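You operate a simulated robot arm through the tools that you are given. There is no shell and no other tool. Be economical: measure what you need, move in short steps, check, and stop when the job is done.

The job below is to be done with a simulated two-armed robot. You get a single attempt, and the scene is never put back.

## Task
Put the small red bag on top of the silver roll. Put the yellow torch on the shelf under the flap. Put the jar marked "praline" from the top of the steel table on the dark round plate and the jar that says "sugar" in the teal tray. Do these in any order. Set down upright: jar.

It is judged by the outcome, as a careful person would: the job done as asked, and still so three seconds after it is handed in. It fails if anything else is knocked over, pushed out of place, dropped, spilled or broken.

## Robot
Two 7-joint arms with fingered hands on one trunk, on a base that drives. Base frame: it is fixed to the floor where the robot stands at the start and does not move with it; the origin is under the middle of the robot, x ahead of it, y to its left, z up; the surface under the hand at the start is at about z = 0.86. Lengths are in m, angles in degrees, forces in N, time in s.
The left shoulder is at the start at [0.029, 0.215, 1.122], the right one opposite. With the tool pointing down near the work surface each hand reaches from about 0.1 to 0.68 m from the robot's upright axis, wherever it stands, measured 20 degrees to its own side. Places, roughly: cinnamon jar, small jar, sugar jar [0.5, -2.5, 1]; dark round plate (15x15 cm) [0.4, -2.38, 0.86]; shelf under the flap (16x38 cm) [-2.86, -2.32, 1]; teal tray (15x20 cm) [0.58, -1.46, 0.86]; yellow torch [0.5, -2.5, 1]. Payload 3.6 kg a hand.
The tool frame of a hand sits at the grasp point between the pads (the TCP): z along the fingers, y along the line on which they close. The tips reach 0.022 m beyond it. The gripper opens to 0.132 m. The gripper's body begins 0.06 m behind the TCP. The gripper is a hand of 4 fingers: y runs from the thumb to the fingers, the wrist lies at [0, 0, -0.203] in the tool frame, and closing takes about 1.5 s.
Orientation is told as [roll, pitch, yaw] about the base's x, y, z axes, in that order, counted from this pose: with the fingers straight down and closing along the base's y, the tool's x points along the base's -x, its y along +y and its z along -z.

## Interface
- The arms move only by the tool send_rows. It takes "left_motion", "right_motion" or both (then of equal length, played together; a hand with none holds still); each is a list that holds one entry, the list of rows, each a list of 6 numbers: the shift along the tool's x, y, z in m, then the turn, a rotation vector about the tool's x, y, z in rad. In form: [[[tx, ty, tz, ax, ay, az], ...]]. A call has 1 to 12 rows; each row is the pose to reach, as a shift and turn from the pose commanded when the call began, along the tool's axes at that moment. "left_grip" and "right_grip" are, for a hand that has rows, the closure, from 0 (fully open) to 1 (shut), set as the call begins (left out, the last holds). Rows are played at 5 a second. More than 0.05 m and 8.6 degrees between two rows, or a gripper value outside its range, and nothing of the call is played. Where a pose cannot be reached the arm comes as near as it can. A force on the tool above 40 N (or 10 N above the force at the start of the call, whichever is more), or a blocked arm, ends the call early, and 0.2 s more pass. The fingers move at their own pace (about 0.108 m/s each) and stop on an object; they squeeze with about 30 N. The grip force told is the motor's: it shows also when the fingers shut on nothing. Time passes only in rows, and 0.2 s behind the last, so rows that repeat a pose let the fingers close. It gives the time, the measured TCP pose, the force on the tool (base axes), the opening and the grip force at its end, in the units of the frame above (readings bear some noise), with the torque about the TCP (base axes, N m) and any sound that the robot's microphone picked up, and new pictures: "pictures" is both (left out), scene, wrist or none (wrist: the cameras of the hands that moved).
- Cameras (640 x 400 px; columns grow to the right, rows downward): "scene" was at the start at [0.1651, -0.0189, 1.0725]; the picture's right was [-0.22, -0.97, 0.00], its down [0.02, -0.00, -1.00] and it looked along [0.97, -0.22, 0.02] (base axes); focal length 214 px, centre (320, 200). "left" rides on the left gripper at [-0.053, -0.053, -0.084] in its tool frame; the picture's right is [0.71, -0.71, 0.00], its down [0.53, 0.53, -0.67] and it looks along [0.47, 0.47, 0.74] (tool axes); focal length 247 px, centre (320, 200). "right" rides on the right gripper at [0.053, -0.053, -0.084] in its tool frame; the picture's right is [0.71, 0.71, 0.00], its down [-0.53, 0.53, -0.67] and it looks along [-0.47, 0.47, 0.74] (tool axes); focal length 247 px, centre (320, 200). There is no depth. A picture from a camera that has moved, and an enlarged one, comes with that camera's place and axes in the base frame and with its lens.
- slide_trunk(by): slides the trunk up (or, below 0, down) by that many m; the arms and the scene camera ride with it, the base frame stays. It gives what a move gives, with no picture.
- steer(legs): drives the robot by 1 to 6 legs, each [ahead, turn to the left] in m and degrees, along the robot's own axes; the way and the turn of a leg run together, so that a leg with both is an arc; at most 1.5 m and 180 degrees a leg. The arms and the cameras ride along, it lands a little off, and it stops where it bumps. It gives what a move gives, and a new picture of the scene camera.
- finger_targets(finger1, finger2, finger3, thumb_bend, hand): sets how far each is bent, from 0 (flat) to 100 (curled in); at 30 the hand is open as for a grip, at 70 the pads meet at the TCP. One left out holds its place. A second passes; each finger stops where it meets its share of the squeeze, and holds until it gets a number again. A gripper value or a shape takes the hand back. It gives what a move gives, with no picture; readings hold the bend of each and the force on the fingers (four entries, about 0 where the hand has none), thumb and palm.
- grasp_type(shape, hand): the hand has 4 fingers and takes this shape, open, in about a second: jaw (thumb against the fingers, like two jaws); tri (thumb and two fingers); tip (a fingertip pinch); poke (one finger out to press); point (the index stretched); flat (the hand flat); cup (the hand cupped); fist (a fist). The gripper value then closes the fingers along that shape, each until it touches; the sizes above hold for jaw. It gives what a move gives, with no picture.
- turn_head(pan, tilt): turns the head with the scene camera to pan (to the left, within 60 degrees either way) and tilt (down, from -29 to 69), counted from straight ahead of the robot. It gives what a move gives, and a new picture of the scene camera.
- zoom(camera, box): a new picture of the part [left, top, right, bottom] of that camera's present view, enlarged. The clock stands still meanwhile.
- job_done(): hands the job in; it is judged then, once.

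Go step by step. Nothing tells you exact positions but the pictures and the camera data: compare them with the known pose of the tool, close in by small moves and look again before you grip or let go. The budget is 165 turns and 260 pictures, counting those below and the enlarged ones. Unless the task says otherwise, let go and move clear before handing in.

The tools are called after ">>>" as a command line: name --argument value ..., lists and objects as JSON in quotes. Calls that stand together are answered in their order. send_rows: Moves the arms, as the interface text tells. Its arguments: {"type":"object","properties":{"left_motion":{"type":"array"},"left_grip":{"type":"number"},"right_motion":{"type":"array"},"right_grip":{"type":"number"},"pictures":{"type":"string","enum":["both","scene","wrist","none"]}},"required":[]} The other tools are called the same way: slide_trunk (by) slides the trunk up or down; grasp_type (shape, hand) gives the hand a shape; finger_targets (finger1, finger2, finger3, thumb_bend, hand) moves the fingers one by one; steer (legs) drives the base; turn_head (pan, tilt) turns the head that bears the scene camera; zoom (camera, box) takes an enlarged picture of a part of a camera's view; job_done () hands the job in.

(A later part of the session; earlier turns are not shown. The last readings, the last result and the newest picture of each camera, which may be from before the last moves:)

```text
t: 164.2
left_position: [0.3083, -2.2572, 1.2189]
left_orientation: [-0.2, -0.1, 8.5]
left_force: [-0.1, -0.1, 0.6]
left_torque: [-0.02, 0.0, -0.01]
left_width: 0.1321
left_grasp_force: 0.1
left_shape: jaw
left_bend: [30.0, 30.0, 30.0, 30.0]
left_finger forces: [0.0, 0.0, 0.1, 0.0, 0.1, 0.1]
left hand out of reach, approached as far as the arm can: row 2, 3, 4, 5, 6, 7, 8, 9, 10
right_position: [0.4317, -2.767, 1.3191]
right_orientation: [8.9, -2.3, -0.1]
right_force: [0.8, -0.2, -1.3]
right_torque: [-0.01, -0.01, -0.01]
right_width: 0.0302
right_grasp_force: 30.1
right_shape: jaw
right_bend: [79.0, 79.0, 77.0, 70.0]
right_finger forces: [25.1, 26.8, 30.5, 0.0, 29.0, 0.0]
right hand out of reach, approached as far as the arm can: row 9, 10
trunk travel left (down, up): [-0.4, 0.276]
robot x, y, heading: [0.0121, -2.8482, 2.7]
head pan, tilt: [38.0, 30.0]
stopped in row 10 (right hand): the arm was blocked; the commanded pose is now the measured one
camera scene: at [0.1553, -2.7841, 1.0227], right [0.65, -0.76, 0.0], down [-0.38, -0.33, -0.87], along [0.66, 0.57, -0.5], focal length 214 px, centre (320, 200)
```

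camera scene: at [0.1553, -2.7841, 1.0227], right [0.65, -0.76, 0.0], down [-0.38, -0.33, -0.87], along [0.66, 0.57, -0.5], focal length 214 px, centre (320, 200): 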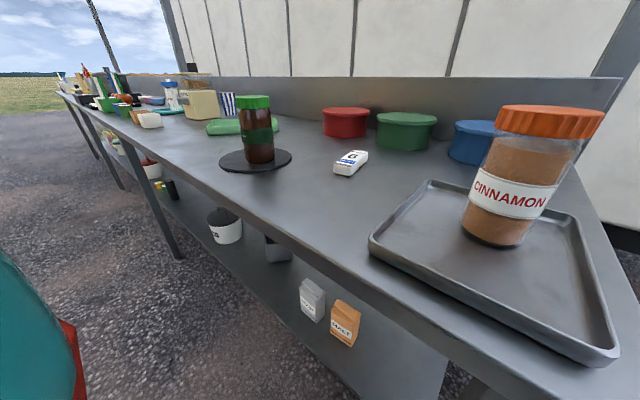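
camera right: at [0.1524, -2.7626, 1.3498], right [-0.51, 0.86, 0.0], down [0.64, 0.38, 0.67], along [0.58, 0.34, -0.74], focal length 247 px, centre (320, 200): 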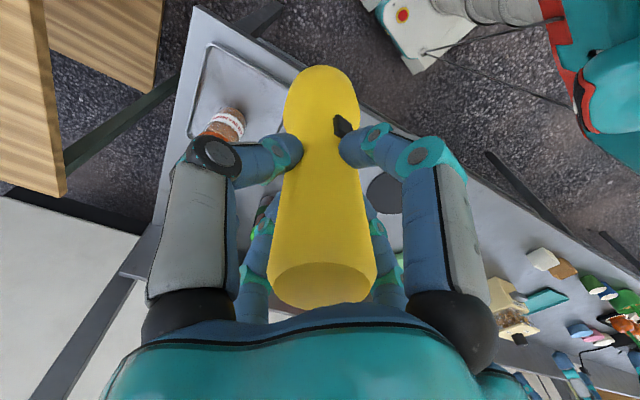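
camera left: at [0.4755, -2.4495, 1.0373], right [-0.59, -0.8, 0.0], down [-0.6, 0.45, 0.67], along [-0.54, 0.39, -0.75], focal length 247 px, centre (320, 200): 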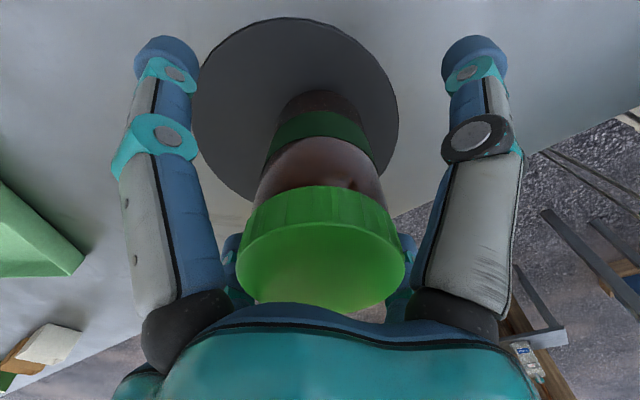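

The right arm can't cross that far. I'll level it, back off slightly and rotate the base left so the spot lies on my right.

>>> send_rows --right_motion '[[[0, -0.025, 0, 0.052, 0.013, -0.051], [0, -0.05, 0, 0.103, 0.027, -0.103], [0, -0.075, 0, 0.155, 0.04, -0.154], [0, -0.1, 0.02, 0.155, 0.04, -0.154], [0, -0.13, 0.04, 0.155, 0.04, -0.154], [0, -0.13, 0.04, 0.155, 0.04, -0.154]]]' --pictures "none"

>>> steer --legs '[[-0.12, 0], [0, 42]]'

>>> turn_head --pan -20 --tilt 30

```text
t: 165.6
left_position: [0.3085, -2.257, 1.2191]
left_orientation: [-0.2, 0.0, 8.5]
left_force: [0.3, 0.0, 0.0]
left_torque: [-0.04, 0.0, 0.01]
left_width: 0.1319
left_grasp_force: 0.0
left_shape: jaw
left_bend: [30.0, 30.0, 30.0, 30.0]
left_finger forces: [0.0, 0.0, 0.0, 0.0, 0.0, 0.0]
right_position: [0.4331, -2.8891, 1.2578]
right_orientation: [-0.4, -0.4, 9.0]
right_force: [-1.0, -0.3, -2.2]
right_torque: [-0.07, 0.0, 0.0]
right_width: 0.03
right_grasp_force: 29.8
right_shape: jaw
right_bend: [79.0, 79.0, 77.0, 70.0]
right_finger forces: [24.7, 26.3, 31.1, 0.0, 28.1, 0.1]
trunk travel left (down, up): [-0.4, 0.276]
robot x, y, heading: [0.007, -2.8477, 2.9]
head pan, tilt: [38.0, 30.0]
```

```text
t: 168.8
left_position: [-0.2789, -2.2138, 1.2176]
left_orientation: [-0.2, 0.0, 50.2]
left_force: [0.6, -1.3, 0.9]
left_torque: [0.01, -0.03, 0.02]
left_width: 0.1319
left_grasp_force: 0.1
left_shape: jaw
left_bend: [30.0, 30.0, 30.0, 30.0]
left_finger forces: [0.0, 0.1, 0.0, 0.1, 0.0, 0.0]
right_position: [0.2339, -2.6032, 1.2574]
right_orientation: [-0.3, -0.5, 50.6]
right_force: [-0.5, 0.6, -1.0]
right_torque: [-0.02, -0.03, 0.01]
right_width: 0.0304
right_grasp_force: 30.0
right_shape: jaw
right_bend: [79.0, 79.0, 77.0, 70.0]
right_finger forces: [24.5, 26.5, 31.8, 0.0, 28.0, 0.0]
trunk travel left (down, up): [-0.4, 0.276]
robot x, y, heading: [-0.0922, -2.8782, 44.3]
head pan, tilt: [38.0, 30.0]
camera scene: at [-0.0207, -2.731, 1.0225], right [0.99, -0.13, 0.0], down [-0.07, -0.5, -0.87], along [0.12, 0.86, -0.5], focal length 214 px, centre (320, 200)
```

scene: 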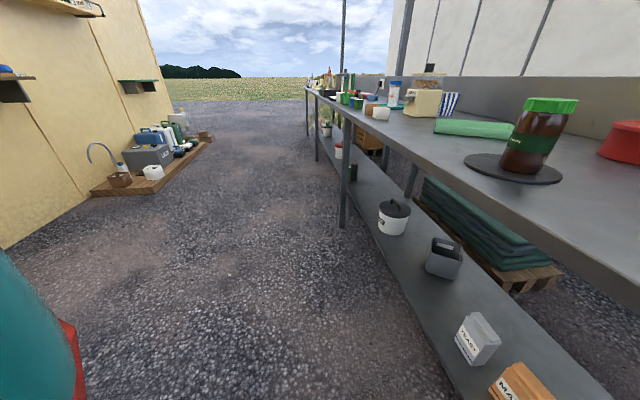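

```text
t: 170.1
left_position: [-0.2797, -2.2146, 1.2195]
left_orientation: [-0.2, 0.1, 50.2]
left_force: [0.0, 0.0, -0.8]
left_torque: [0.01, 0.0, 0.02]
left_width: 0.1322
left_grasp_force: 0.0
left_shape: jaw
left_bend: [30.0, 30.0, 30.0, 30.0]
left_finger forces: [0.0, 0.0, 0.1, 0.1, 0.0, 0.1]
right_position: [0.2353, -2.6024, 1.2577]
right_orientation: [-0.5, -0.5, 50.5]
right_force: [0.7, 0.1, -1.8]
right_torque: [-0.01, 0.02, -0.01]
right_width: 0.0304
right_grasp_force: 30.2
right_shape: jaw
right_bend: [79.0, 79.0, 77.0, 70.0]
right_finger forces: [24.6, 27.7, 31.4, 0.0, 27.5, 0.0]
trunk travel left (down, up): [-0.4, 0.276]
robot x, y, heading: [-0.091, -2.878, 44.0]
head pan, tilt: [-20.0, 30.0]
camera scene: at [0.0496, -2.7837, 1.0226], right [0.41, -0.91, 0.0], down [-0.46, -0.21, -0.87], along [0.79, 0.36, -0.5], focal length 214 px, centre (320, 200)
```

scene: 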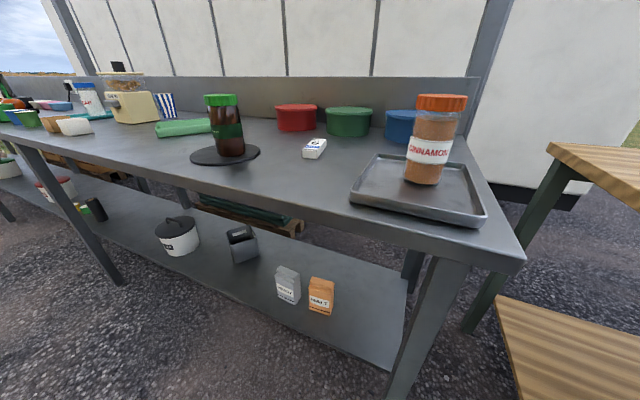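

I'll move the torch over [0.37, -2.585] and lower it to about 1.5 cm above the table.

>>> send_rows --right_motion '[[[-0.025, -0.023, 0, 0, 0, 0], [-0.05, -0.047, 0.01, 0, 0, 0], [-0.075, -0.07, 0.02, 0, 0, 0], [-0.099, -0.093, 0.03, 0, 0, 0], [-0.099, -0.093, 0.07, 0, 0, 0], [-0.099, -0.093, 0.11, 0, 0, 0], [-0.099, -0.093, 0.15, 0, 0, 0], [-0.099, -0.093, 0.19, 0, 0, 0], [-0.099, -0.093, 0.22, 0, 0, 0], [-0.099, -0.093, 0.24, 0, 0, 0], [-0.099, -0.093, 0.252, 0, 0, 0], [-0.099, -0.093, 0.252, 0, 0, 0]]]'

```text
t: 172.7
left_position: [-0.2799, -2.2149, 1.2184]
left_orientation: [-0.3, 0.0, 50.2]
left_force: [-0.1, 0.8, -0.6]
left_torque: [-0.02, 0.0, 0.02]
left_width: 0.132
left_grasp_force: 0.0
left_shape: jaw
left_bend: [30.0, 30.0, 30.0, 30.0]
left_finger forces: [0.0, 0.0, 0.0, 0.0, 0.0, 0.1]
right_position: [0.3732, -2.5862, 1.0089]
right_orientation: [-0.3, -0.6, 50.6]
right_force: [0.0, 0.9, -1.3]
right_torque: [0.02, -0.01, -0.01]
right_width: 0.0302
right_grasp_force: 29.6
right_shape: jaw
right_bend: [79.0, 79.0, 77.0, 70.0]
right_finger forces: [24.3, 27.2, 32.2, 0.0, 27.3, 0.1]
trunk travel left (down, up): [-0.4, 0.276]
robot x, y, heading: [-0.0884, -2.8773, 44.3]
head pan, tilt: [-20.0, 30.0]
camera scene: at [0.0495, -2.7836, 1.0226], right [0.41, -0.91, 0.0], down [-0.46, -0.21, -0.87], along [0.79, 0.36, -0.5], focal length 214 px, centre (320, 200)
camera right: at [0.3769, -2.6622, 1.0938], right [-1.0, -0.1, -0.01], down [-0.08, 0.74, 0.67], along [-0.06, 0.67, -0.74], focal length 247 px, centre (320, 200)
```

scene: 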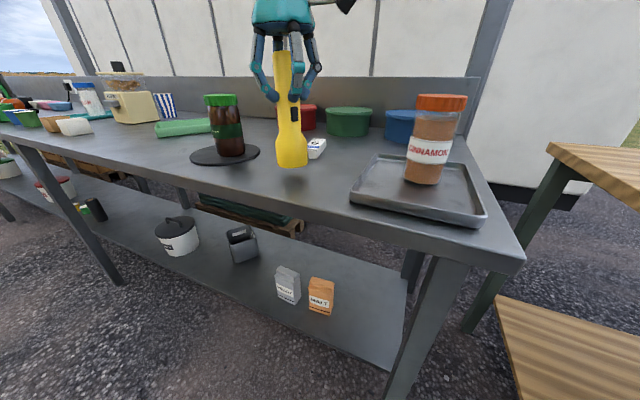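
right: 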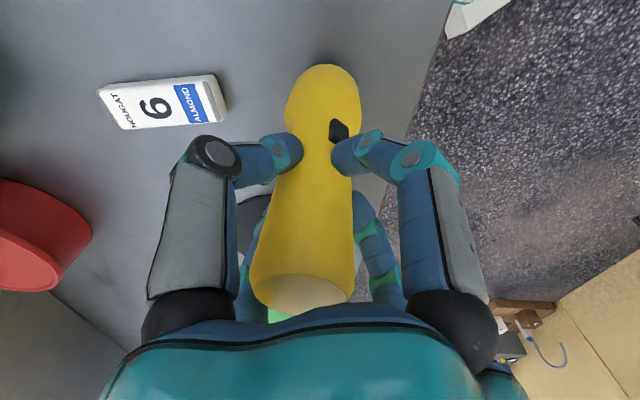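

The torch has tilted about 4° in the grip (top toward +x). I'll compensate with a small hand tilt, then lower to contact.

>>> send_rows --right_motion '[[[0, 0, 0, 0.025, -0.02, 0], [0, 0, 0.004, 0.05, -0.041, 0], [0, 0, 0.009, 0.05, -0.041, 0], [0, 0, 0.012, 0.05, -0.041, 0], [0, 0, 0.012, 0.05, -0.041, 0]]]'

>>> zoom --camera "scene" --box '[220, 40, 380, 200]'

```text
t: 173.9
left_position: [-0.2786, -2.2152, 1.2183]
left_orientation: [-0.2, 0.0, 50.2]
left_force: [0.6, 0.6, -0.5]
left_torque: [-0.04, 0.04, 0.02]
left_width: 0.1319
left_grasp_force: 0.0
left_shape: jaw
left_bend: [30.0, 30.0, 30.0, 30.0]
left_finger forces: [0.0, 0.0, 0.0, 0.0, 0.0, 0.1]
right_position: [0.3714, -2.5852, 0.9954]
right_orientation: [-3.3, -3.0, 50.7]
right_force: [-0.3, 0.0, -1.9]
right_torque: [0.02, 0.01, 0.04]
right_width: 0.0302
right_grasp_force: 30.2
right_shape: jaw
right_bend: [79.0, 79.0, 77.0, 70.0]
right_finger forces: [24.3, 27.2, 32.2, 0.1, 27.3, 0.0]
trunk travel left (down, up): [-0.4, 0.276]
robot x, y, heading: [-0.0878, -2.8767, 44.6]
head pan, tilt: [-20.0, 30.0]
camera scene: at [0.0496, -2.7836, 1.0226], right [0.41, -0.91, 0.0], down [-0.46, -0.21, -0.87], along [0.79, 0.36, -0.5], focal length 214 px, centre (320, 200)
camera right: at [0.371, -2.6609, 1.0811], right [-0.99, -0.1, -0.08], down [-0.12, 0.74, 0.66], along [-0.01, 0.67, -0.74], focal length 247 px, centre (320, 200)
```

scene: 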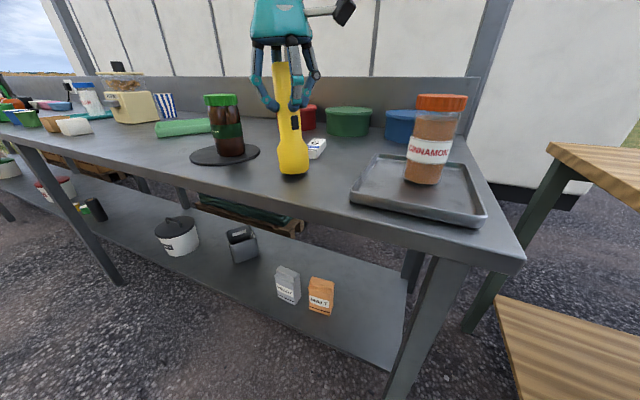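
right: 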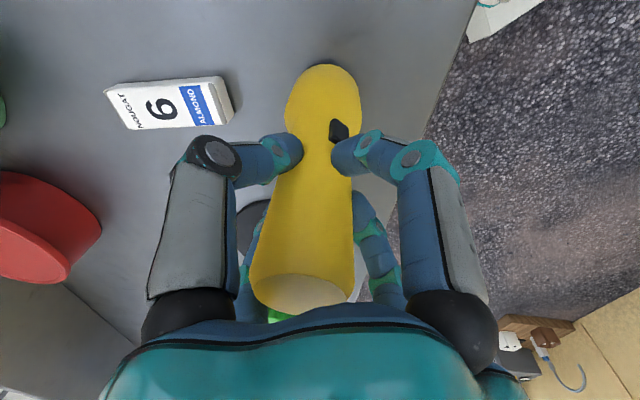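

```text
2.50 times, centred on (300, 120) of scene
camera zoom: at [0.0496, -2.7836, 1.0226], right [0.41, -0.91, 0.0], down [-0.46, -0.21, -0.87], along [0.79, 0.36, -0.5], focal length 536 px, centre (370, 400)
```

zoom: 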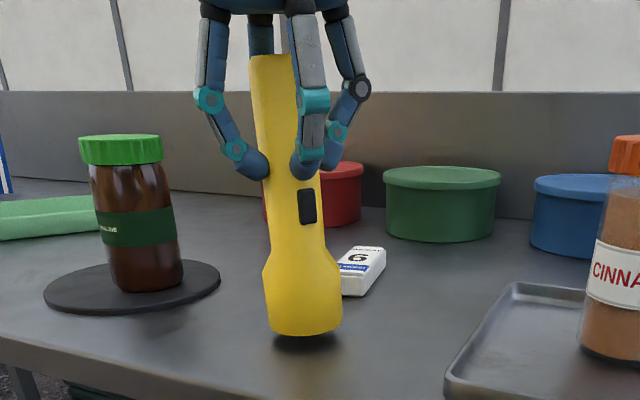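

The tilt is only a few degrees either way, so I'll split the difference and lower to contact.

>>> send_rows --right_motion '[[[0, 0, 0.002, -0.015, 0.01, 0], [0, 0, 0.004, -0.025, 0.02, 0], [0, 0, 0.006, -0.025, 0.02, 0], [0, 0, 0.0075, -0.025, 0.02, 0], [0, 0, 0.0075, -0.025, 0.02, 0]]]' --pictures "none"

>>> zoom --camera "scene" --box '[220, 40, 380, 200]'

```text
t: 175.1
left_position: [-0.2784, -2.2146, 1.2199]
left_orientation: [-0.2, 0.1, 50.2]
left_force: [-0.5, -0.1, 0.4]
left_torque: [-0.02, -0.04, 0.02]
left_width: 0.1319
left_grasp_force: 0.1
left_shape: jaw
left_bend: [30.0, 30.0, 30.0, 30.0]
left_finger forces: [0.0, 0.1, 0.0, 0.0, 0.0, 0.1]
right_position: [0.3713, -2.5856, 0.9875]
right_orientation: [-1.8, -1.7, 50.7]
right_force: [-0.2, -0.5, -2.1]
right_torque: [-0.03, 0.01, -0.03]
right_width: 0.03
right_grasp_force: 30.1
right_shape: jaw
right_bend: [79.0, 79.0, 77.0, 70.0]
right_finger forces: [24.2, 27.2, 32.2, 0.1, 27.3, 0.0]
trunk travel left (down, up): [-0.4, 0.276]
robot x, y, heading: [-0.0894, -2.8786, 44.3]
head pan, tilt: [-20.0, 30.0]
```

```text
2.50 times, centred on (300, 120) of scene
camera zoom: at [0.0496, -2.7836, 1.0226], right [0.41, -0.91, 0.0], down [-0.46, -0.21, -0.87], along [0.79, 0.36, -0.5], focal length 536 px, centre (370, 400)
```

zoom: 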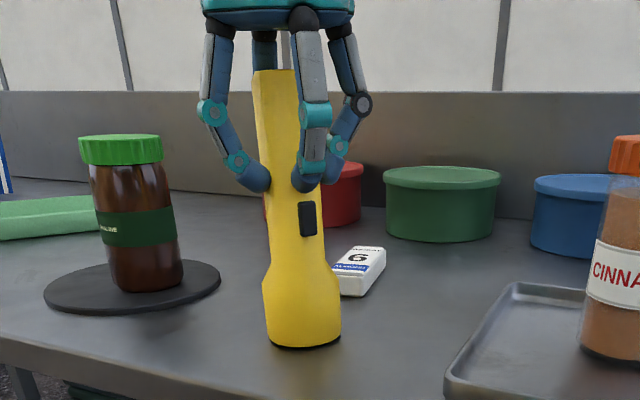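

Slight leftward lean remains, so I'll correct about 2.5° and finish lowering.

>>> send_rows --right_motion '[[[0, 0, 0, -0.02, -0.01, 0], [0, 0, 0.002, -0.039, -0.018, 0], [0, 0, 0.003, -0.039, -0.018, 0], [0, 0, 0.0045, -0.039, -0.018, 0], [0, 0, 0.0045, -0.039, -0.018, 0]]]' --pictures "none"

>>> zoom --camera "scene" --box '[220, 40, 380, 200]'

```text
t: 176.3
left_position: [-0.2818, -2.2155, 1.2194]
left_orientation: [-0.1, -0.1, 50.2]
left_force: [-0.3, -0.5, 0.0]
left_torque: [-0.01, -0.01, 0.02]
left_width: 0.132
left_grasp_force: 0.0
left_shape: jaw
left_bend: [30.0, 30.0, 30.0, 30.0]
left_finger forces: [0.0, 0.0, 0.0, 0.0, 0.0, 0.1]
right_position: [0.371, -2.5844, 0.9862]
right_orientation: [0.4, -3.0, 50.7]
right_force: [-1.9, -2.2, 15.2]
right_torque: [0.05, -0.15, 0.01]
right_width: 0.0306
right_grasp_force: 30.1
right_shape: jaw
right_bend: [79.0, 79.0, 77.0, 70.0]
right_finger forces: [26.4, 28.4, 32.2, 0.1, 29.8, 0.0]
trunk travel left (down, up): [-0.4, 0.276]
robot x, y, heading: [-0.0897, -2.8778, 44.4]
head pan, tilt: [-20.0, 30.0]
```

```text
2.50 times, centred on (300, 120) of scene
camera zoom: at [0.0482, -2.7845, 1.023], right [0.41, -0.91, 0.0], down [-0.46, -0.21, -0.87], along [0.79, 0.36, -0.5], focal length 536 px, centre (370, 400)
```

zoom: 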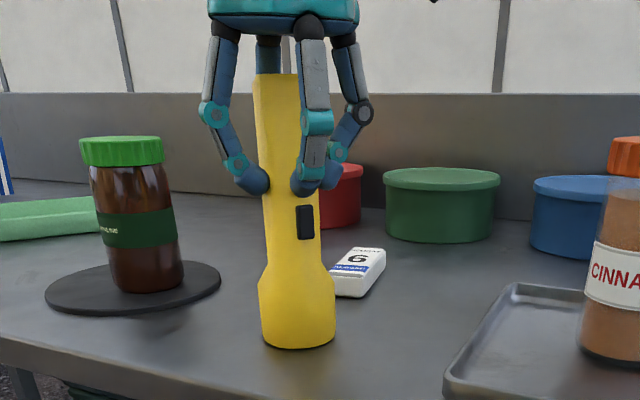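

Contact at 15 N and the torch is upright. I'll ease up 1.5 mm and open.

>>> send_rows --right_motion '[[[0, 0, -0.0015, 0, 0, 0], [0, 0, -0.0015, 0, 0, 0], [0, 0, -0.0015, 0, 0, 0], [0, 0, -0.0015, 0, 0, 0], [0, 0, -0.0015, 0, 0, 0], [0, 0, -0.0015, 0, 0, 0]]]' --right_grip 0

```text
t: 177.7
left_position: [-0.2799, -2.2137, 1.2196]
left_orientation: [-0.2, 0.1, 50.2]
left_force: [-0.2, 0.0, 0.1]
left_torque: [-0.02, -0.01, 0.02]
left_width: 0.1316
left_grasp_force: 0.1
left_shape: jaw
left_bend: [30.0, 30.0, 30.0, 30.0]
left_finger forces: [0.0, 0.0, 0.0, 0.0, 0.1, 0.0]
right_position: [0.3724, -2.5839, 0.9846]
right_orientation: [0.5, -2.8, 50.7]
right_force: [-0.1, 0.6, 1.0]
right_torque: [0.01, 0.01, -0.01]
right_width: 0.1318
right_grasp_force: 0.0
right_shape: jaw
right_bend: [30.0, 30.0, 30.0, 30.0]
right_finger forces: [0.0, 0.0, 0.0, 0.0, 0.0, 0.0]
trunk travel left (down, up): [-0.4, 0.276]
robot x, y, heading: [-0.0894, -2.8778, 44.3]
head pan, tilt: [-20.0, 30.0]
camera scene: at [0.0494, -2.7836, 1.0226], right [0.41, -0.91, 0.0], down [-0.46, -0.21, -0.87], along [0.79, 0.36, -0.5], focal length 214 px, centre (320, 200)
camera right: at [0.3764, -2.6641, 1.0676], right [-0.99, -0.1, -0.03], down [-0.09, 0.71, 0.7], along [-0.05, 0.7, -0.72], focal length 247 px, centre (320, 200)
```

scene: 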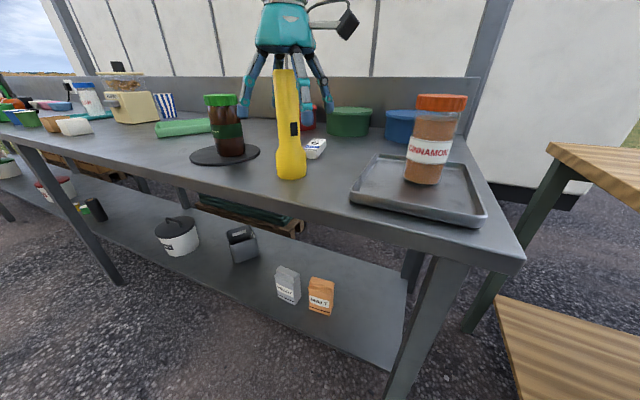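
right: 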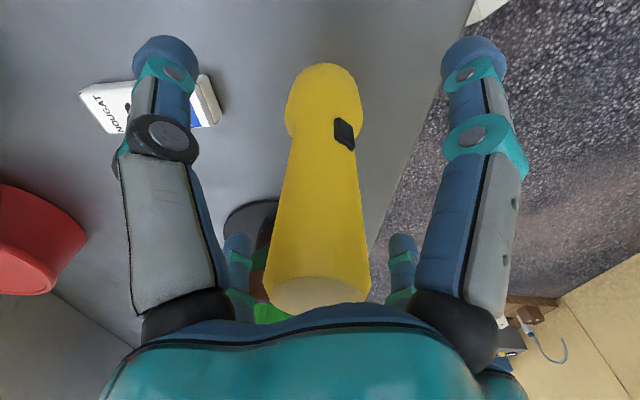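

The torch stands. I'll raise the right hand, pull it back, then pitch it to horizontal with digits rolled 45° for a side grasp.

>>> send_rows --right_motion '[[[0, 0, -0.04, 0, 0, 0], [0, 0, -0.08, 0, 0, 0], [0, 0, -0.12, 0, 0, 0], [0, 0, -0.16, 0, 0, 0], [0.02, 0, -0.19, 0, 0, 0], [0.05, 0, -0.2, 0, 0, 0], [0.08, 0, -0.2, 0, 0, 0], [0.1, 0, -0.2, 0, 0, 0]]]' --pictures "scene"

>>> send_rows --right_motion '[[[0, 0, 0, -0.0512, -0.1235, 0.0512], [0, 0, 0, -0.1023, -0.247, 0.1023], [0, 0, 0, -0.1535, -0.3705, 0.1535], [0, 0, 0, -0.2047, -0.494, 0.2047], [0, 0, 0, -0.2558, -0.6175, 0.2558], [0, 0, 0, -0.307, -0.741, 0.307], [0, 0, 0, -0.3582, -0.8645, 0.3582], [0, 0, 0, -0.4093, -0.988, 0.4093], [0, 0, 0, -0.4605, -1.1115, 0.4605], [0, 0, 0, -0.5117, -1.235, 0.5117], [0, 0, 0, -0.5628, -1.3585, 0.5628], [0, 0, 0, -0.614, -1.482, 0.614]]]'

```text
t: 179.5
left_position: [-0.2801, -2.2137, 1.2196]
left_orientation: [-0.2, 0.0, 50.1]
left_force: [0.4, -0.7, 0.7]
left_torque: [0.01, 0.02, 0.03]
left_width: 0.132
left_grasp_force: 0.1
left_shape: jaw
left_bend: [30.0, 30.0, 30.0, 30.0]
left_finger forces: [0.1, 0.0, 0.1, 0.0, 0.1, 0.0]
right_position: [0.3038, -2.6707, 1.1809]
right_orientation: [0.4, -2.8, 50.7]
right_force: [0.4, -0.2, -0.6]
right_torque: [-0.01, 0.0, 0.01]
right_width: 0.1321
right_grasp_force: 0.1
right_shape: jaw
right_bend: [30.0, 30.0, 30.0, 30.0]
right_finger forces: [0.0, 0.1, 0.1, 0.0, 0.1, 0.1]
trunk travel left (down, up): [-0.4, 0.276]
robot x, y, heading: [-0.0891, -2.8774, 44.1]
head pan, tilt: [-20.0, 30.0]
camera scene: at [0.0493, -2.7839, 1.0226], right [0.41, -0.91, 0.0], down [-0.46, -0.21, -0.87], along [0.79, 0.36, -0.5], focal length 214 px, centre (320, 200)
```

scene: 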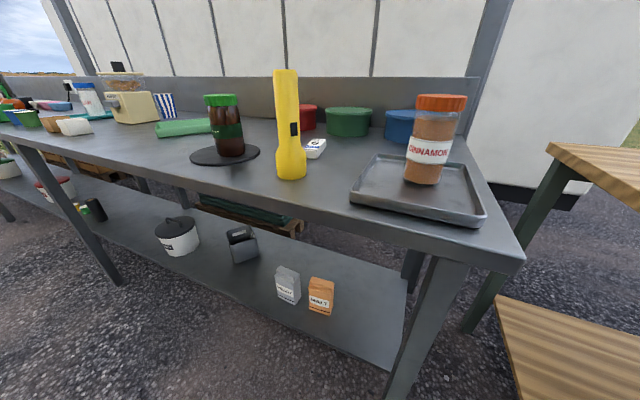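

```text
t: 182.3
left_position: [-0.2788, -2.2139, 1.2201]
left_orientation: [-0.1, 0.0, 50.1]
left_force: [-0.1, -0.2, -0.6]
left_torque: [0.01, 0.01, 0.0]
left_width: 0.1323
left_grasp_force: 0.0
left_shape: jaw
left_bend: [30.0, 30.0, 30.0, 30.0]
left_finger forces: [0.0, 0.1, 0.0, 0.1, 0.1, 0.0]
right_position: [0.417, -2.8124, 1.2937]
right_orientation: [71.7, -73.4, -15.2]
right_force: [0.7, -0.4, -0.6]
right_torque: [0.0, 0.01, 0.03]
right_width: 0.1321
right_grasp_force: 0.0
right_shape: jaw
right_bend: [30.0, 30.0, 30.0, 30.0]
right_finger forces: [0.0, 0.1, 0.0, 0.0, 0.1, 0.1]
right hand out of reach, approached as far as the arm can: row 5, 6, 7, 8, 9, 10, 11, 12
trunk travel left (down, up): [-0.4, 0.276]
robot x, y, heading: [-0.0881, -2.873, 44.2]
head pan, tilt: [-20.0, 30.0]
stopped in row 12 (right hand): the arm was blocked; the commanded pose is now the measured one
camera scene: at [0.0503, -2.7836, 1.0225], right [0.41, -0.91, 0.0], down [-0.46, -0.21, -0.87], along [0.79, 0.36, -0.5], focal length 214 px, centre (320, 200)
camera right: at [0.397, -2.9086, 1.2375], right [-0.76, 0.44, -0.49], down [-0.63, -0.31, 0.71], along [0.16, 0.84, 0.51], focal length 247 px, centre (320, 200)
```

scene: 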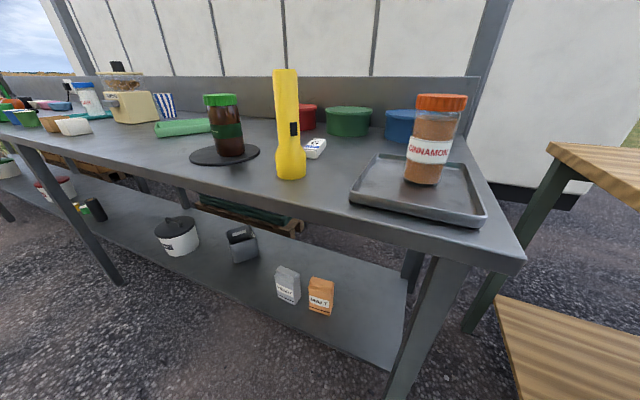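
right: 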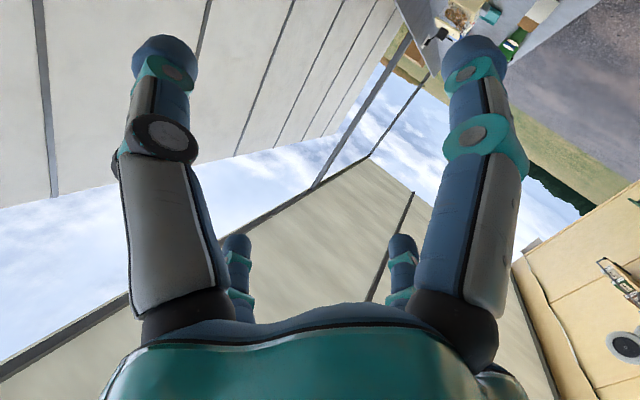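

The arm was too folded that close in. The fingers now point nearly forward, so I'll back the robot up about 0.18 m to give it room.

>>> steer --legs '[[-0.18, 0]]'

```text
t: 183.8
left_position: [-0.4078, -2.3409, 1.22]
left_orientation: [-0.2, -0.2, 50.0]
left_force: [0.0, -0.1, -0.8]
left_torque: [0.04, 0.01, -0.01]
left_width: 0.1319
left_grasp_force: 0.1
left_shape: jaw
left_bend: [30.0, 30.0, 30.0, 30.0]
left_finger forces: [0.0, 0.0, 0.0, 0.0, 0.0, 0.0]
right_position: [0.284, -2.9419, 1.2948]
right_orientation: [72.2, -73.4, -15.8]
right_force: [0.1, 1.0, 0.4]
right_torque: [-0.01, 0.0, 0.01]
right_width: 0.1323
right_grasp_force: 0.1
right_shape: jaw
right_bend: [30.0, 30.0, 30.0, 30.0]
right_finger forces: [0.1, 0.1, 0.1, 0.0, 0.0, 0.0]
trunk travel left (down, up): [-0.4, 0.276]
robot x, y, heading: [-0.2219, -3.0017, 44.0]
head pan, tilt: [-20.0, 30.0]
camera scene: at [-0.0809, -2.9116, 1.0229], right [0.41, -0.91, 0.0], down [-0.46, -0.2, -0.87], along [0.79, 0.35, -0.5], focal length 214 px, centre (320, 200)
```

scene: 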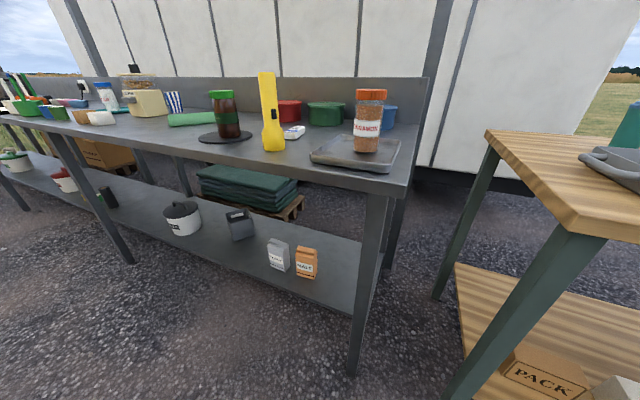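

I have room now. I'll move the hand to a pre-grasp point behind the torch at z≈1.15, aligning the fingers along heading 45° with a 45° roll.

>>> send_rows --right_motion '[[[0.0204, 0.0139, 0.0266, 0.0174, -0.023, 0.0645], [0.0409, 0.0278, 0.0532, 0.0349, -0.046, 0.129], [0.0613, 0.0416, 0.0798, 0.0523, -0.069, 0.1935], [0.0817, 0.0555, 0.1065, 0.0697, -0.092, 0.258], [0.1021, 0.0694, 0.1331, 0.0871, -0.115, 0.3225], [0.1226, 0.0833, 0.1597, 0.1046, -0.138, 0.387], [0.143, 0.0971, 0.1863, 0.122, -0.161, 0.4515], [0.1634, 0.111, 0.2129, 0.1394, -0.184, 0.516], [0.1634, 0.111, 0.2129, 0.1394, -0.184, 0.516]]]'

```text
t: 185.8
left_position: [-0.4065, -2.3408, 1.2202]
left_orientation: [-0.2, -0.1, 50.0]
left_force: [-0.3, 0.3, 0.0]
left_torque: [-0.01, -0.02, 0.0]
left_width: 0.1321
left_grasp_force: 0.0
left_shape: jaw
left_bend: [30.0, 30.0, 30.0, 30.0]
left_finger forces: [0.0, 0.1, 0.1, 0.0, 0.1, 0.1]
right_position: [0.3745, -3.0246, 1.2358]
right_orientation: [89.3, -47.8, -43.0]
right_force: [-0.1, -0.3, -0.5]
right_torque: [0.01, 0.0, 0.01]
right_width: 0.132
right_grasp_force: 0.0
right_shape: jaw
right_bend: [30.0, 30.0, 30.0, 30.0]
right_finger forces: [0.0, 0.1, 0.0, 0.1, 0.1, 0.0]
right hand out of reach, approached as far as the arm can: row 1, 2, 3, 4, 5, 6, 7, 8, 9
trunk travel left (down, up): [-0.4, 0.276]
robot x, y, heading: [-0.2189, -3.0029, 44.2]
head pan, tilt: [-20.0, 30.0]
camera scene: at [-0.0803, -2.9109, 1.0227], right [0.41, -0.91, 0.0], down [-0.46, -0.2, -0.87], along [0.79, 0.35, -0.5], focal length 214 px, centre (320, 200)
camera right: at [0.3176, -3.0909, 1.1623], right [-0.72, 0.69, -0.05], down [-0.48, -0.46, 0.75], along [0.49, 0.57, 0.66], focal length 247 px, centre (320, 200)
```

scene: 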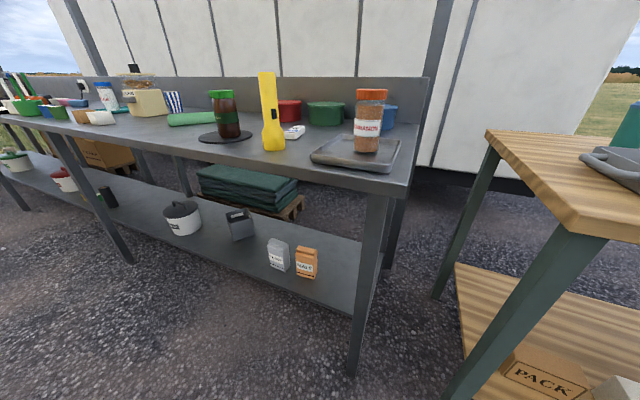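
right: 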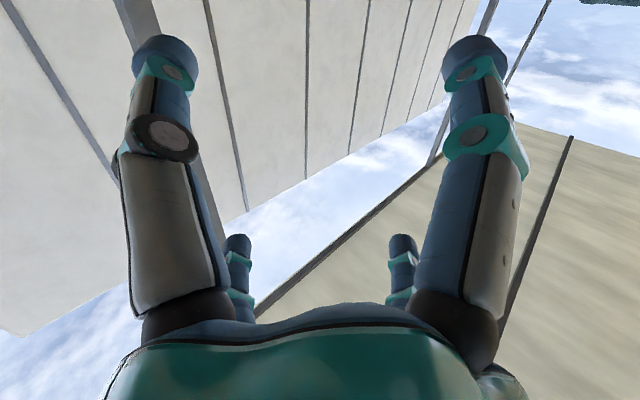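

The rolled, forward-pointing hand only works well out to my right. I'll rotate the base left 20° so the torch lies at about 0.35 m lateral.

>>> steer --legs '[[0, 20]]'

```text
t: 187.3
left_position: [-0.6193, -2.4426, 1.2196]
left_orientation: [-0.1, 0.0, 69.9]
left_force: [0.0, 0.4, -0.3]
left_torque: [0.0, 0.01, 0.01]
left_width: 0.1321
left_grasp_force: 0.0
left_shape: jaw
left_bend: [30.0, 30.0, 30.0, 30.0]
left_finger forces: [0.1, 0.1, 0.0, 0.0, 0.0, 0.0]
right_position: [0.35, -2.8227, 1.2351]
right_orientation: [89.0, -48.5, -22.3]
right_force: [-0.2, 0.0, -0.5]
right_torque: [0.01, 0.0, -0.02]
right_width: 0.1319
right_grasp_force: 0.1
right_shape: jaw
right_bend: [30.0, 30.0, 30.0, 30.0]
right_finger forces: [0.1, 0.0, 0.0, 0.0, 0.1, 0.0]
trunk travel left (down, up): [-0.4, 0.276]
robot x, y, heading: [-0.2111, -3.0059, 64.3]
head pan, tilt: [-20.0, 30.0]
camera scene: at [-0.1087, -2.871, 1.0226], right [0.7, -0.72, 0.0], down [-0.36, -0.35, -0.87], along [0.62, 0.6, -0.5], focal length 214 px, centre (320, 200)
```

scene: 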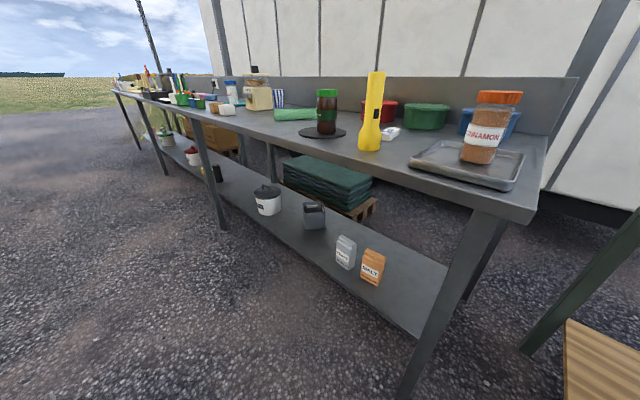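

The torch reads at about [0.378, -2.584]. I'll move to the pre-grasp point 16 cm behind it, first at height.

>>> send_rows --right_motion '[[[0.036, -0.002, 0.024, 0, 0, 0], [0.072, -0.004, 0.048, 0, 0, 0], [0.1076, -0.0055, 0.072, 0, 0, 0], [0.1076, -0.0055, 0.072, 0, 0, 0]]]'

```text
t: 188.3
left_position: [-0.6194, -2.4417, 1.2212]
left_orientation: [-0.2, 0.0, 70.0]
left_force: [-0.2, 0.0, 0.0]
left_torque: [-0.03, 0.01, -0.02]
left_width: 0.132
left_grasp_force: 0.1
left_shape: jaw
left_bend: [30.0, 30.0, 30.0, 30.0]
left_finger forces: [0.0, 0.0, 0.0, 0.1, 0.1, 0.0]
right_position: [0.384, -2.7914, 1.191]
right_orientation: [88.6, -48.7, -21.3]
right_force: [0.8, -0.7, 0.4]
right_torque: [0.02, 0.0, 0.01]
right_width: 0.1318
right_grasp_force: 0.0
right_shape: jaw
right_bend: [30.0, 30.0, 30.0, 30.0]
right_finger forces: [0.1, 0.0, 0.0, 0.1, 0.1, 0.1]
right hand out of reach, approached as far as the arm can: row 1, 2, 3, 4
trunk travel left (down, up): [-0.4, 0.276]
robot x, y, heading: [-0.2087, -3.0042, 64.0]
head pan, tilt: [-20.0, 30.0]
camera scene: at [-0.1084, -2.8707, 1.0226], right [0.7, -0.72, 0.0], down [-0.36, -0.35, -0.87], along [0.62, 0.6, -0.5], focal length 214 px, centre (320, 200)
camera right: at [0.3544, -2.8732, 1.1195], right [-0.92, 0.38, -0.07], down [-0.29, -0.59, 0.75], along [0.25, 0.71, 0.65], focal length 247 px, centre (320, 200)
```

scene: 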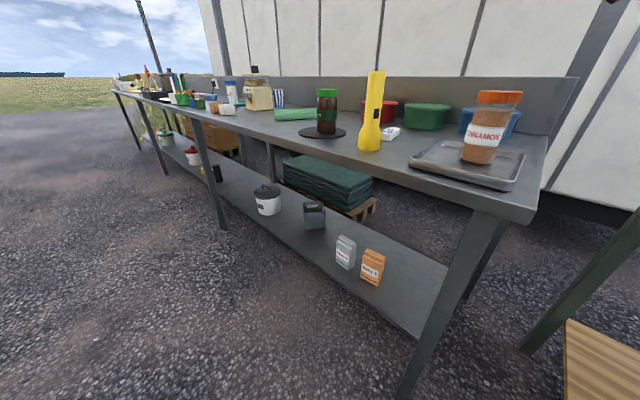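
right: 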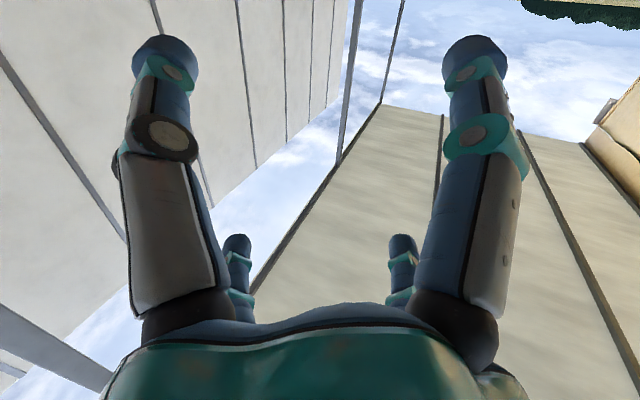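

This roll pushes the arm outward and turns the wrist camera to the sky. I'll try the opposite roll by rotating -90° about the finger axis.

>>> send_rows --right_motion '[[[0, 0, 0, 0, 0, -0.131], [0, 0, 0, 0, 0, -0.262], [0, 0, 0, 0, 0, -0.393], [0, 0, 0, 0, 0, -0.524], [0, 0, 0, 0, 0, -0.654], [0, 0, 0, 0, 0, -0.785], [0, 0, 0, 0, 0, -0.916], [0, 0, 0, 0, 0, -1.047], [0, 0, 0, 0, 0, -1.178], [0, 0, 0, 0, 0, -1.309], [0, 0, 0, 0, 0, -1.44], [0, 0, 0, 0, 0, -1.571]]]'

```text
t: 190.9
left_position: [-0.6202, -2.4407, 1.2209]
left_orientation: [-0.1, -0.1, 69.9]
left_force: [-0.1, 0.5, -0.5]
left_torque: [0.01, 0.03, 0.01]
left_width: 0.1321
left_grasp_force: 0.1
left_shape: jaw
left_bend: [30.0, 30.0, 30.0, 30.0]
left_finger forces: [0.0, 0.0, 0.0, 0.1, 0.1, 0.1]
right_position: [0.3836, -2.7881, 1.1928]
right_orientation: [-89.2, -41.5, 156.6]
right_force: [0.4, 0.2, 0.2]
right_torque: [0.01, 0.03, 0.0]
right_width: 0.1324
right_grasp_force: 0.1
right_shape: jaw
right_bend: [30.0, 30.0, 30.0, 30.0]
right_finger forces: [0.0, 0.1, 0.1, 0.1, 0.0, 0.1]
trunk travel left (down, up): [-0.4, 0.276]
robot x, y, heading: [-0.2083, -3.0036, 64.1]
head pan, tilt: [-20.0, 30.0]
camera scene: at [-0.1088, -2.871, 1.0226], right [0.7, -0.72, 0.0], down [-0.36, -0.35, -0.87], along [0.62, 0.6, -0.5], focal length 214 px, centre (320, 200)
camera right: at [0.4182, -2.8955, 1.1992], right [0.05, -0.03, -1.0], down [-0.94, -0.33, -0.04], along [-0.32, 0.94, -0.05], focal length 247 px, centre (320, 200)
```

scene: 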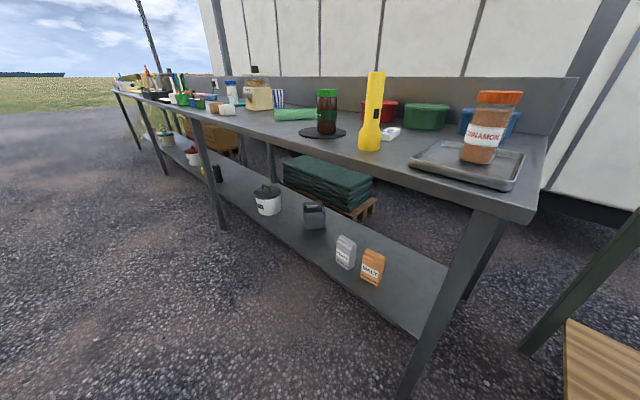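
right: 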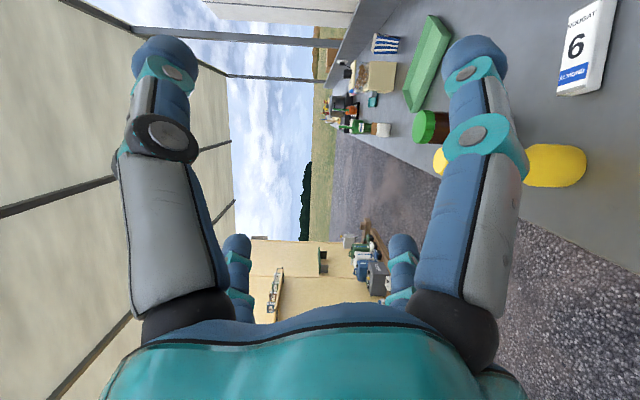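

The opposite roll works, and the wrist camera now sees forward. I'll move to the pre-grasp column behind the torch.

>>> send_rows --right_motion '[[[-0.006, 0.036, 0.009, 0, 0, 0], [-0.012, 0.072, 0.018, 0, 0, 0], [-0.0173, 0.1084, 0.0268, 0, 0, 0], [-0.0173, 0.1084, 0.0268, 0, 0, 0]]]'

```text
t: 191.9
left_position: [-0.6198, -2.4406, 1.2213]
left_orientation: [-0.2, -0.1, 69.9]
left_force: [-0.6, -0.8, 0.6]
left_torque: [0.03, 0.01, 0.01]
left_width: 0.1323
left_grasp_force: 0.0
left_shape: jaw
left_bend: [30.0, 30.0, 30.0, 30.0]
left_finger forces: [0.0, 0.0, 0.0, 0.1, 0.1, 0.0]
right_position: [0.3439, -2.7852, 1.1765]
right_orientation: [-89.1, -41.6, 156.7]
right_force: [0.3, 0.7, -0.2]
right_torque: [-0.02, 0.0, 0.01]
right_width: 0.1322
right_grasp_force: 0.0
right_shape: jaw
right_bend: [30.0, 30.0, 30.0, 30.0]
right_finger forces: [0.1, 0.0, 0.0, 0.2, 0.0, 0.1]
right hand out of reach, approached as far as the arm can: row 1, 2, 3, 4
trunk travel left (down, up): [-0.4, 0.276]
robot x, y, heading: [-0.2058, -3.0036, 64.1]
head pan, tilt: [-20.0, 30.0]
camera scene: at [-0.1088, -2.8711, 1.0227], right [0.7, -0.72, 0.0], down [-0.36, -0.35, -0.87], along [0.62, 0.6, -0.5], focal length 214 px, centre (320, 200)
camera right: at [0.3794, -2.8929, 1.1824], right [0.05, -0.03, -1.0], down [-0.94, -0.33, -0.04], along [-0.33, 0.94, -0.05], focal length 247 px, centre (320, 200)
```

scene: 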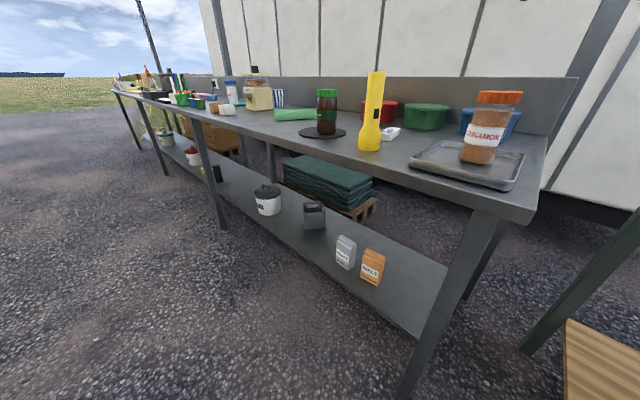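
right: 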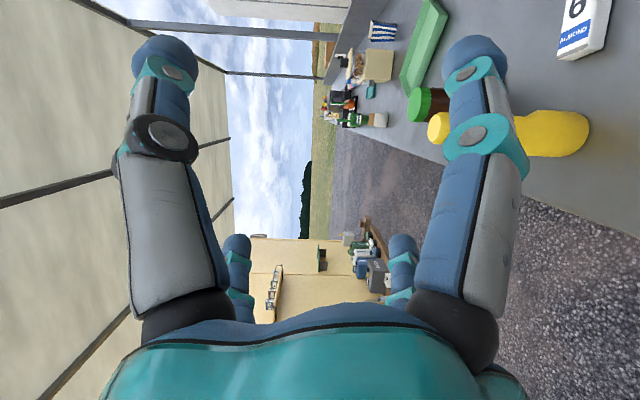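

The arm is still too folded: the wrist needs to be further out. I'll back up another 0.2 m.

>>> steer --legs '[[-0.2, 0]]'

```text
t: 193.5
left_position: [-0.7044, -2.6216, 1.2213]
left_orientation: [-0.1, -0.1, 69.5]
left_force: [-0.8, 0.2, -0.7]
left_torque: [0.0, 0.0, 0.03]
left_width: 0.1322
left_grasp_force: 0.2
left_shape: jaw
left_bend: [30.0, 30.0, 30.0, 30.0]
left_finger forces: [0.0, 0.1, 0.1, 0.1, 0.0, 0.0]
right_position: [0.2564, -2.9697, 1.1753]
right_orientation: [-89.2, -41.5, 156.2]
right_force: [-0.3, -0.4, 0.7]
right_torque: [0.03, 0.01, -0.02]
right_width: 0.1319
right_grasp_force: 0.0
right_shape: jaw
right_bend: [30.0, 30.0, 30.0, 30.0]
right_finger forces: [0.1, 0.0, 0.1, 0.0, 0.0, 0.0]
trunk travel left (down, up): [-0.4, 0.276]
robot x, y, heading: [-0.2955, -3.187, 63.7]
head pan, tilt: [-20.0, 30.0]
camera scene: at [-0.1965, -3.0539, 1.0229], right [0.69, -0.72, 0.0], down [-0.36, -0.35, -0.87], along [0.62, 0.6, -0.5], focal length 214 px, centre (320, 200)
```

scene: 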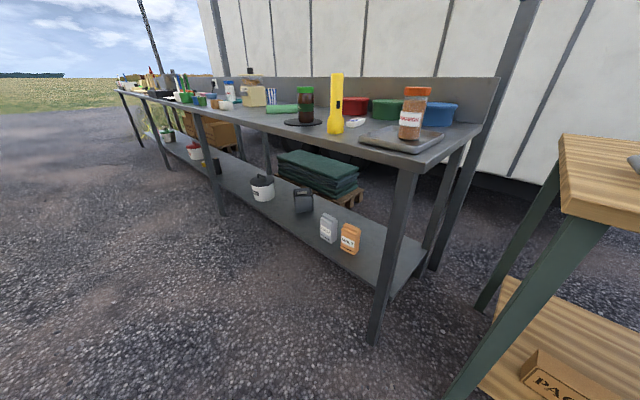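

I'll move forward to the pre-grasp point at z≈1.10.

>>> send_rows --right_motion '[[[0.0033, 0.0132, 0.0391, 0, 0, 0], [0.0066, 0.0265, 0.0782, 0, 0, 0], [0.0099, 0.0397, 0.1172, 0, 0, 0], [0.0132, 0.0529, 0.1563, 0, 0, 0], [0.0165, 0.0662, 0.1954, 0, 0, 0], [0.0198, 0.0794, 0.2345, 0, 0, 0], [0.0198, 0.0794, 0.2345, 0, 0, 0]]]'

```text
t: 195.1
left_position: [-0.7034, -2.6216, 1.2217]
left_orientation: [-0.2, -0.1, 69.6]
left_force: [0.0, 0.3, 0.7]
left_torque: [0.0, 0.03, 0.0]
left_width: 0.1321
left_grasp_force: 0.0
left_shape: jaw
left_bend: [30.0, 30.0, 30.0, 30.0]
left_finger forces: [0.0, 0.1, 0.0, 0.1, 0.1, 0.0]
right_position: [0.2952, -2.9303, 1.2122]
right_orientation: [-89.0, -41.6, 156.1]
right_force: [-0.1, -0.1, 0.5]
right_torque: [-0.02, -0.02, 0.0]
right_width: 0.1317
right_grasp_force: 0.1
right_shape: jaw
right_bend: [30.0, 30.0, 30.0, 30.0]
right_finger forces: [0.0, 0.0, 0.0, 0.1, 0.0, 0.0]
right hand out of reach, approached as far as the arm can: row 1, 2, 3, 4, 5, 6, 7
trunk travel left (down, up): [-0.4, 0.276]
robot x, y, heading: [-0.2951, -3.1836, 63.8]
head pan, tilt: [-20.0, 30.0]
camera scene: at [-0.196, -3.0526, 1.0226], right [0.69, -0.72, 0.0], down [-0.36, -0.35, -0.87], along [0.62, 0.6, -0.5], focal length 214 px, centre (320, 200)
camera right: at [0.3302, -3.0394, 1.2188], right [0.05, -0.04, -1.0], down [-0.95, -0.32, -0.03], along [-0.32, 0.95, -0.05], focal length 247 px, centre (320, 200)
```

scene: 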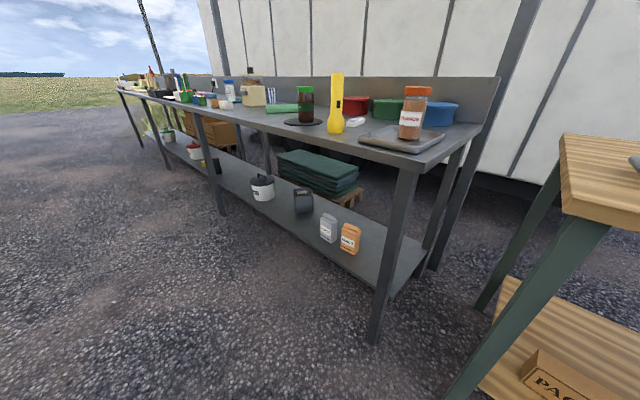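
right: 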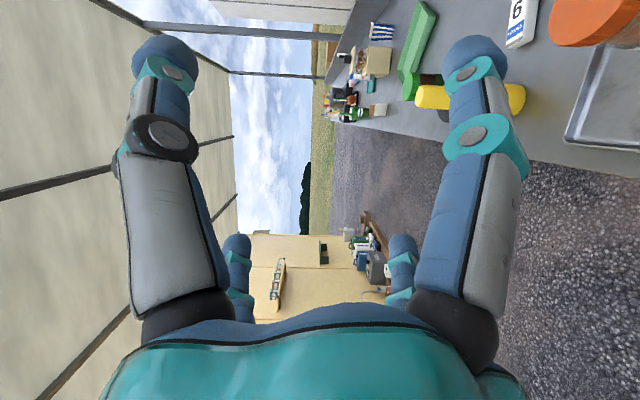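

A fully horizontal hand isn't reachable there. A hand pitched about 50° from vertical should suffice, so I'll re-orient to that (no roll) at a comfortable spot.

>>> send_rows --right_motion '[[[-0.0129, 0.0131, 0.0079, -0.0272, 0.0738, 0.092], [-0.0258, 0.0262, 0.0157, -0.0543, 0.1476, 0.1841], [-0.0387, 0.0393, 0.0236, -0.0815, 0.2213, 0.2761], [-0.0516, 0.0524, 0.0314, -0.1087, 0.2951, 0.3682], [-0.0646, 0.0656, 0.0393, -0.1358, 0.3689, 0.4602], [-0.0775, 0.0787, 0.0471, -0.163, 0.4427, 0.5523], [-0.0904, 0.0918, 0.055, -0.1902, 0.5164, 0.6443], [-0.1033, 0.1049, 0.0628, -0.2173, 0.5902, 0.7364], [-0.1162, 0.118, 0.0707, -0.2445, 0.664, 0.8284], [-0.1162, 0.118, 0.0707, -0.2445, 0.664, 0.8284]]]'

```text
t: 197.3
left_position: [-0.7052, -2.6211, 1.2219]
left_orientation: [-0.3, -0.1, 69.7]
left_force: [0.7, 0.5, -0.5]
left_torque: [-0.03, -0.02, -0.02]
left_width: 0.1321
left_grasp_force: 0.1
left_shape: jaw
left_bend: [30.0, 30.0, 30.0, 30.0]
left_finger forces: [0.1, 0.1, 0.0, 0.0, 0.0, 0.0]
right_position: [0.1807, -2.8012, 1.1981]
right_orientation: [0.1, -50.0, 63.8]
right_force: [0.2, -0.4, -1.3]
right_torque: [0.04, 0.02, 0.0]
right_width: 0.132
right_grasp_force: 0.0
right_shape: jaw
right_bend: [30.0, 30.0, 30.0, 30.0]
right_finger forces: [0.1, 0.0, 0.0, 0.1, 0.1, 0.0]
trunk travel left (down, up): [-0.4, 0.276]
robot x, y, heading: [-0.2953, -3.1868, 64.0]
head pan, tilt: [-20.0, 30.0]
camera scene: at [-0.1959, -3.0528, 1.0227], right [0.69, -0.72, 0.0], down [-0.36, -0.35, -0.87], along [0.62, 0.6, -0.5], focal length 214 px, centre (320, 200)
camera right: at [0.1832, -2.9146, 1.2131], right [-0.84, -0.1, -0.54], down [-0.55, 0.07, 0.83], along [-0.04, 0.99, -0.12], focal length 247 px, centre (320, 200)
```

scene: 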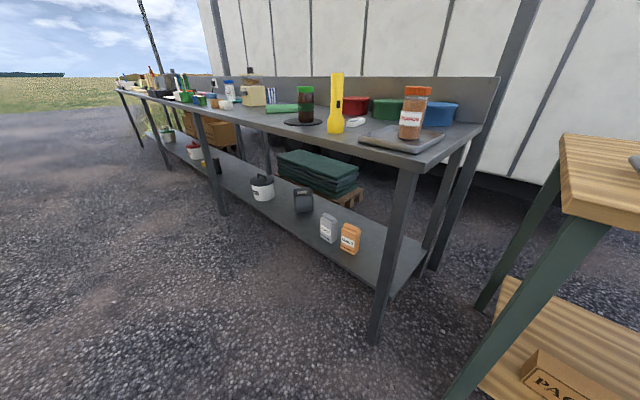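
right: 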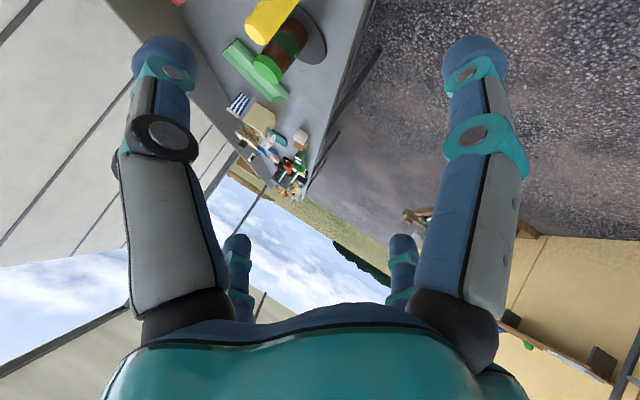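

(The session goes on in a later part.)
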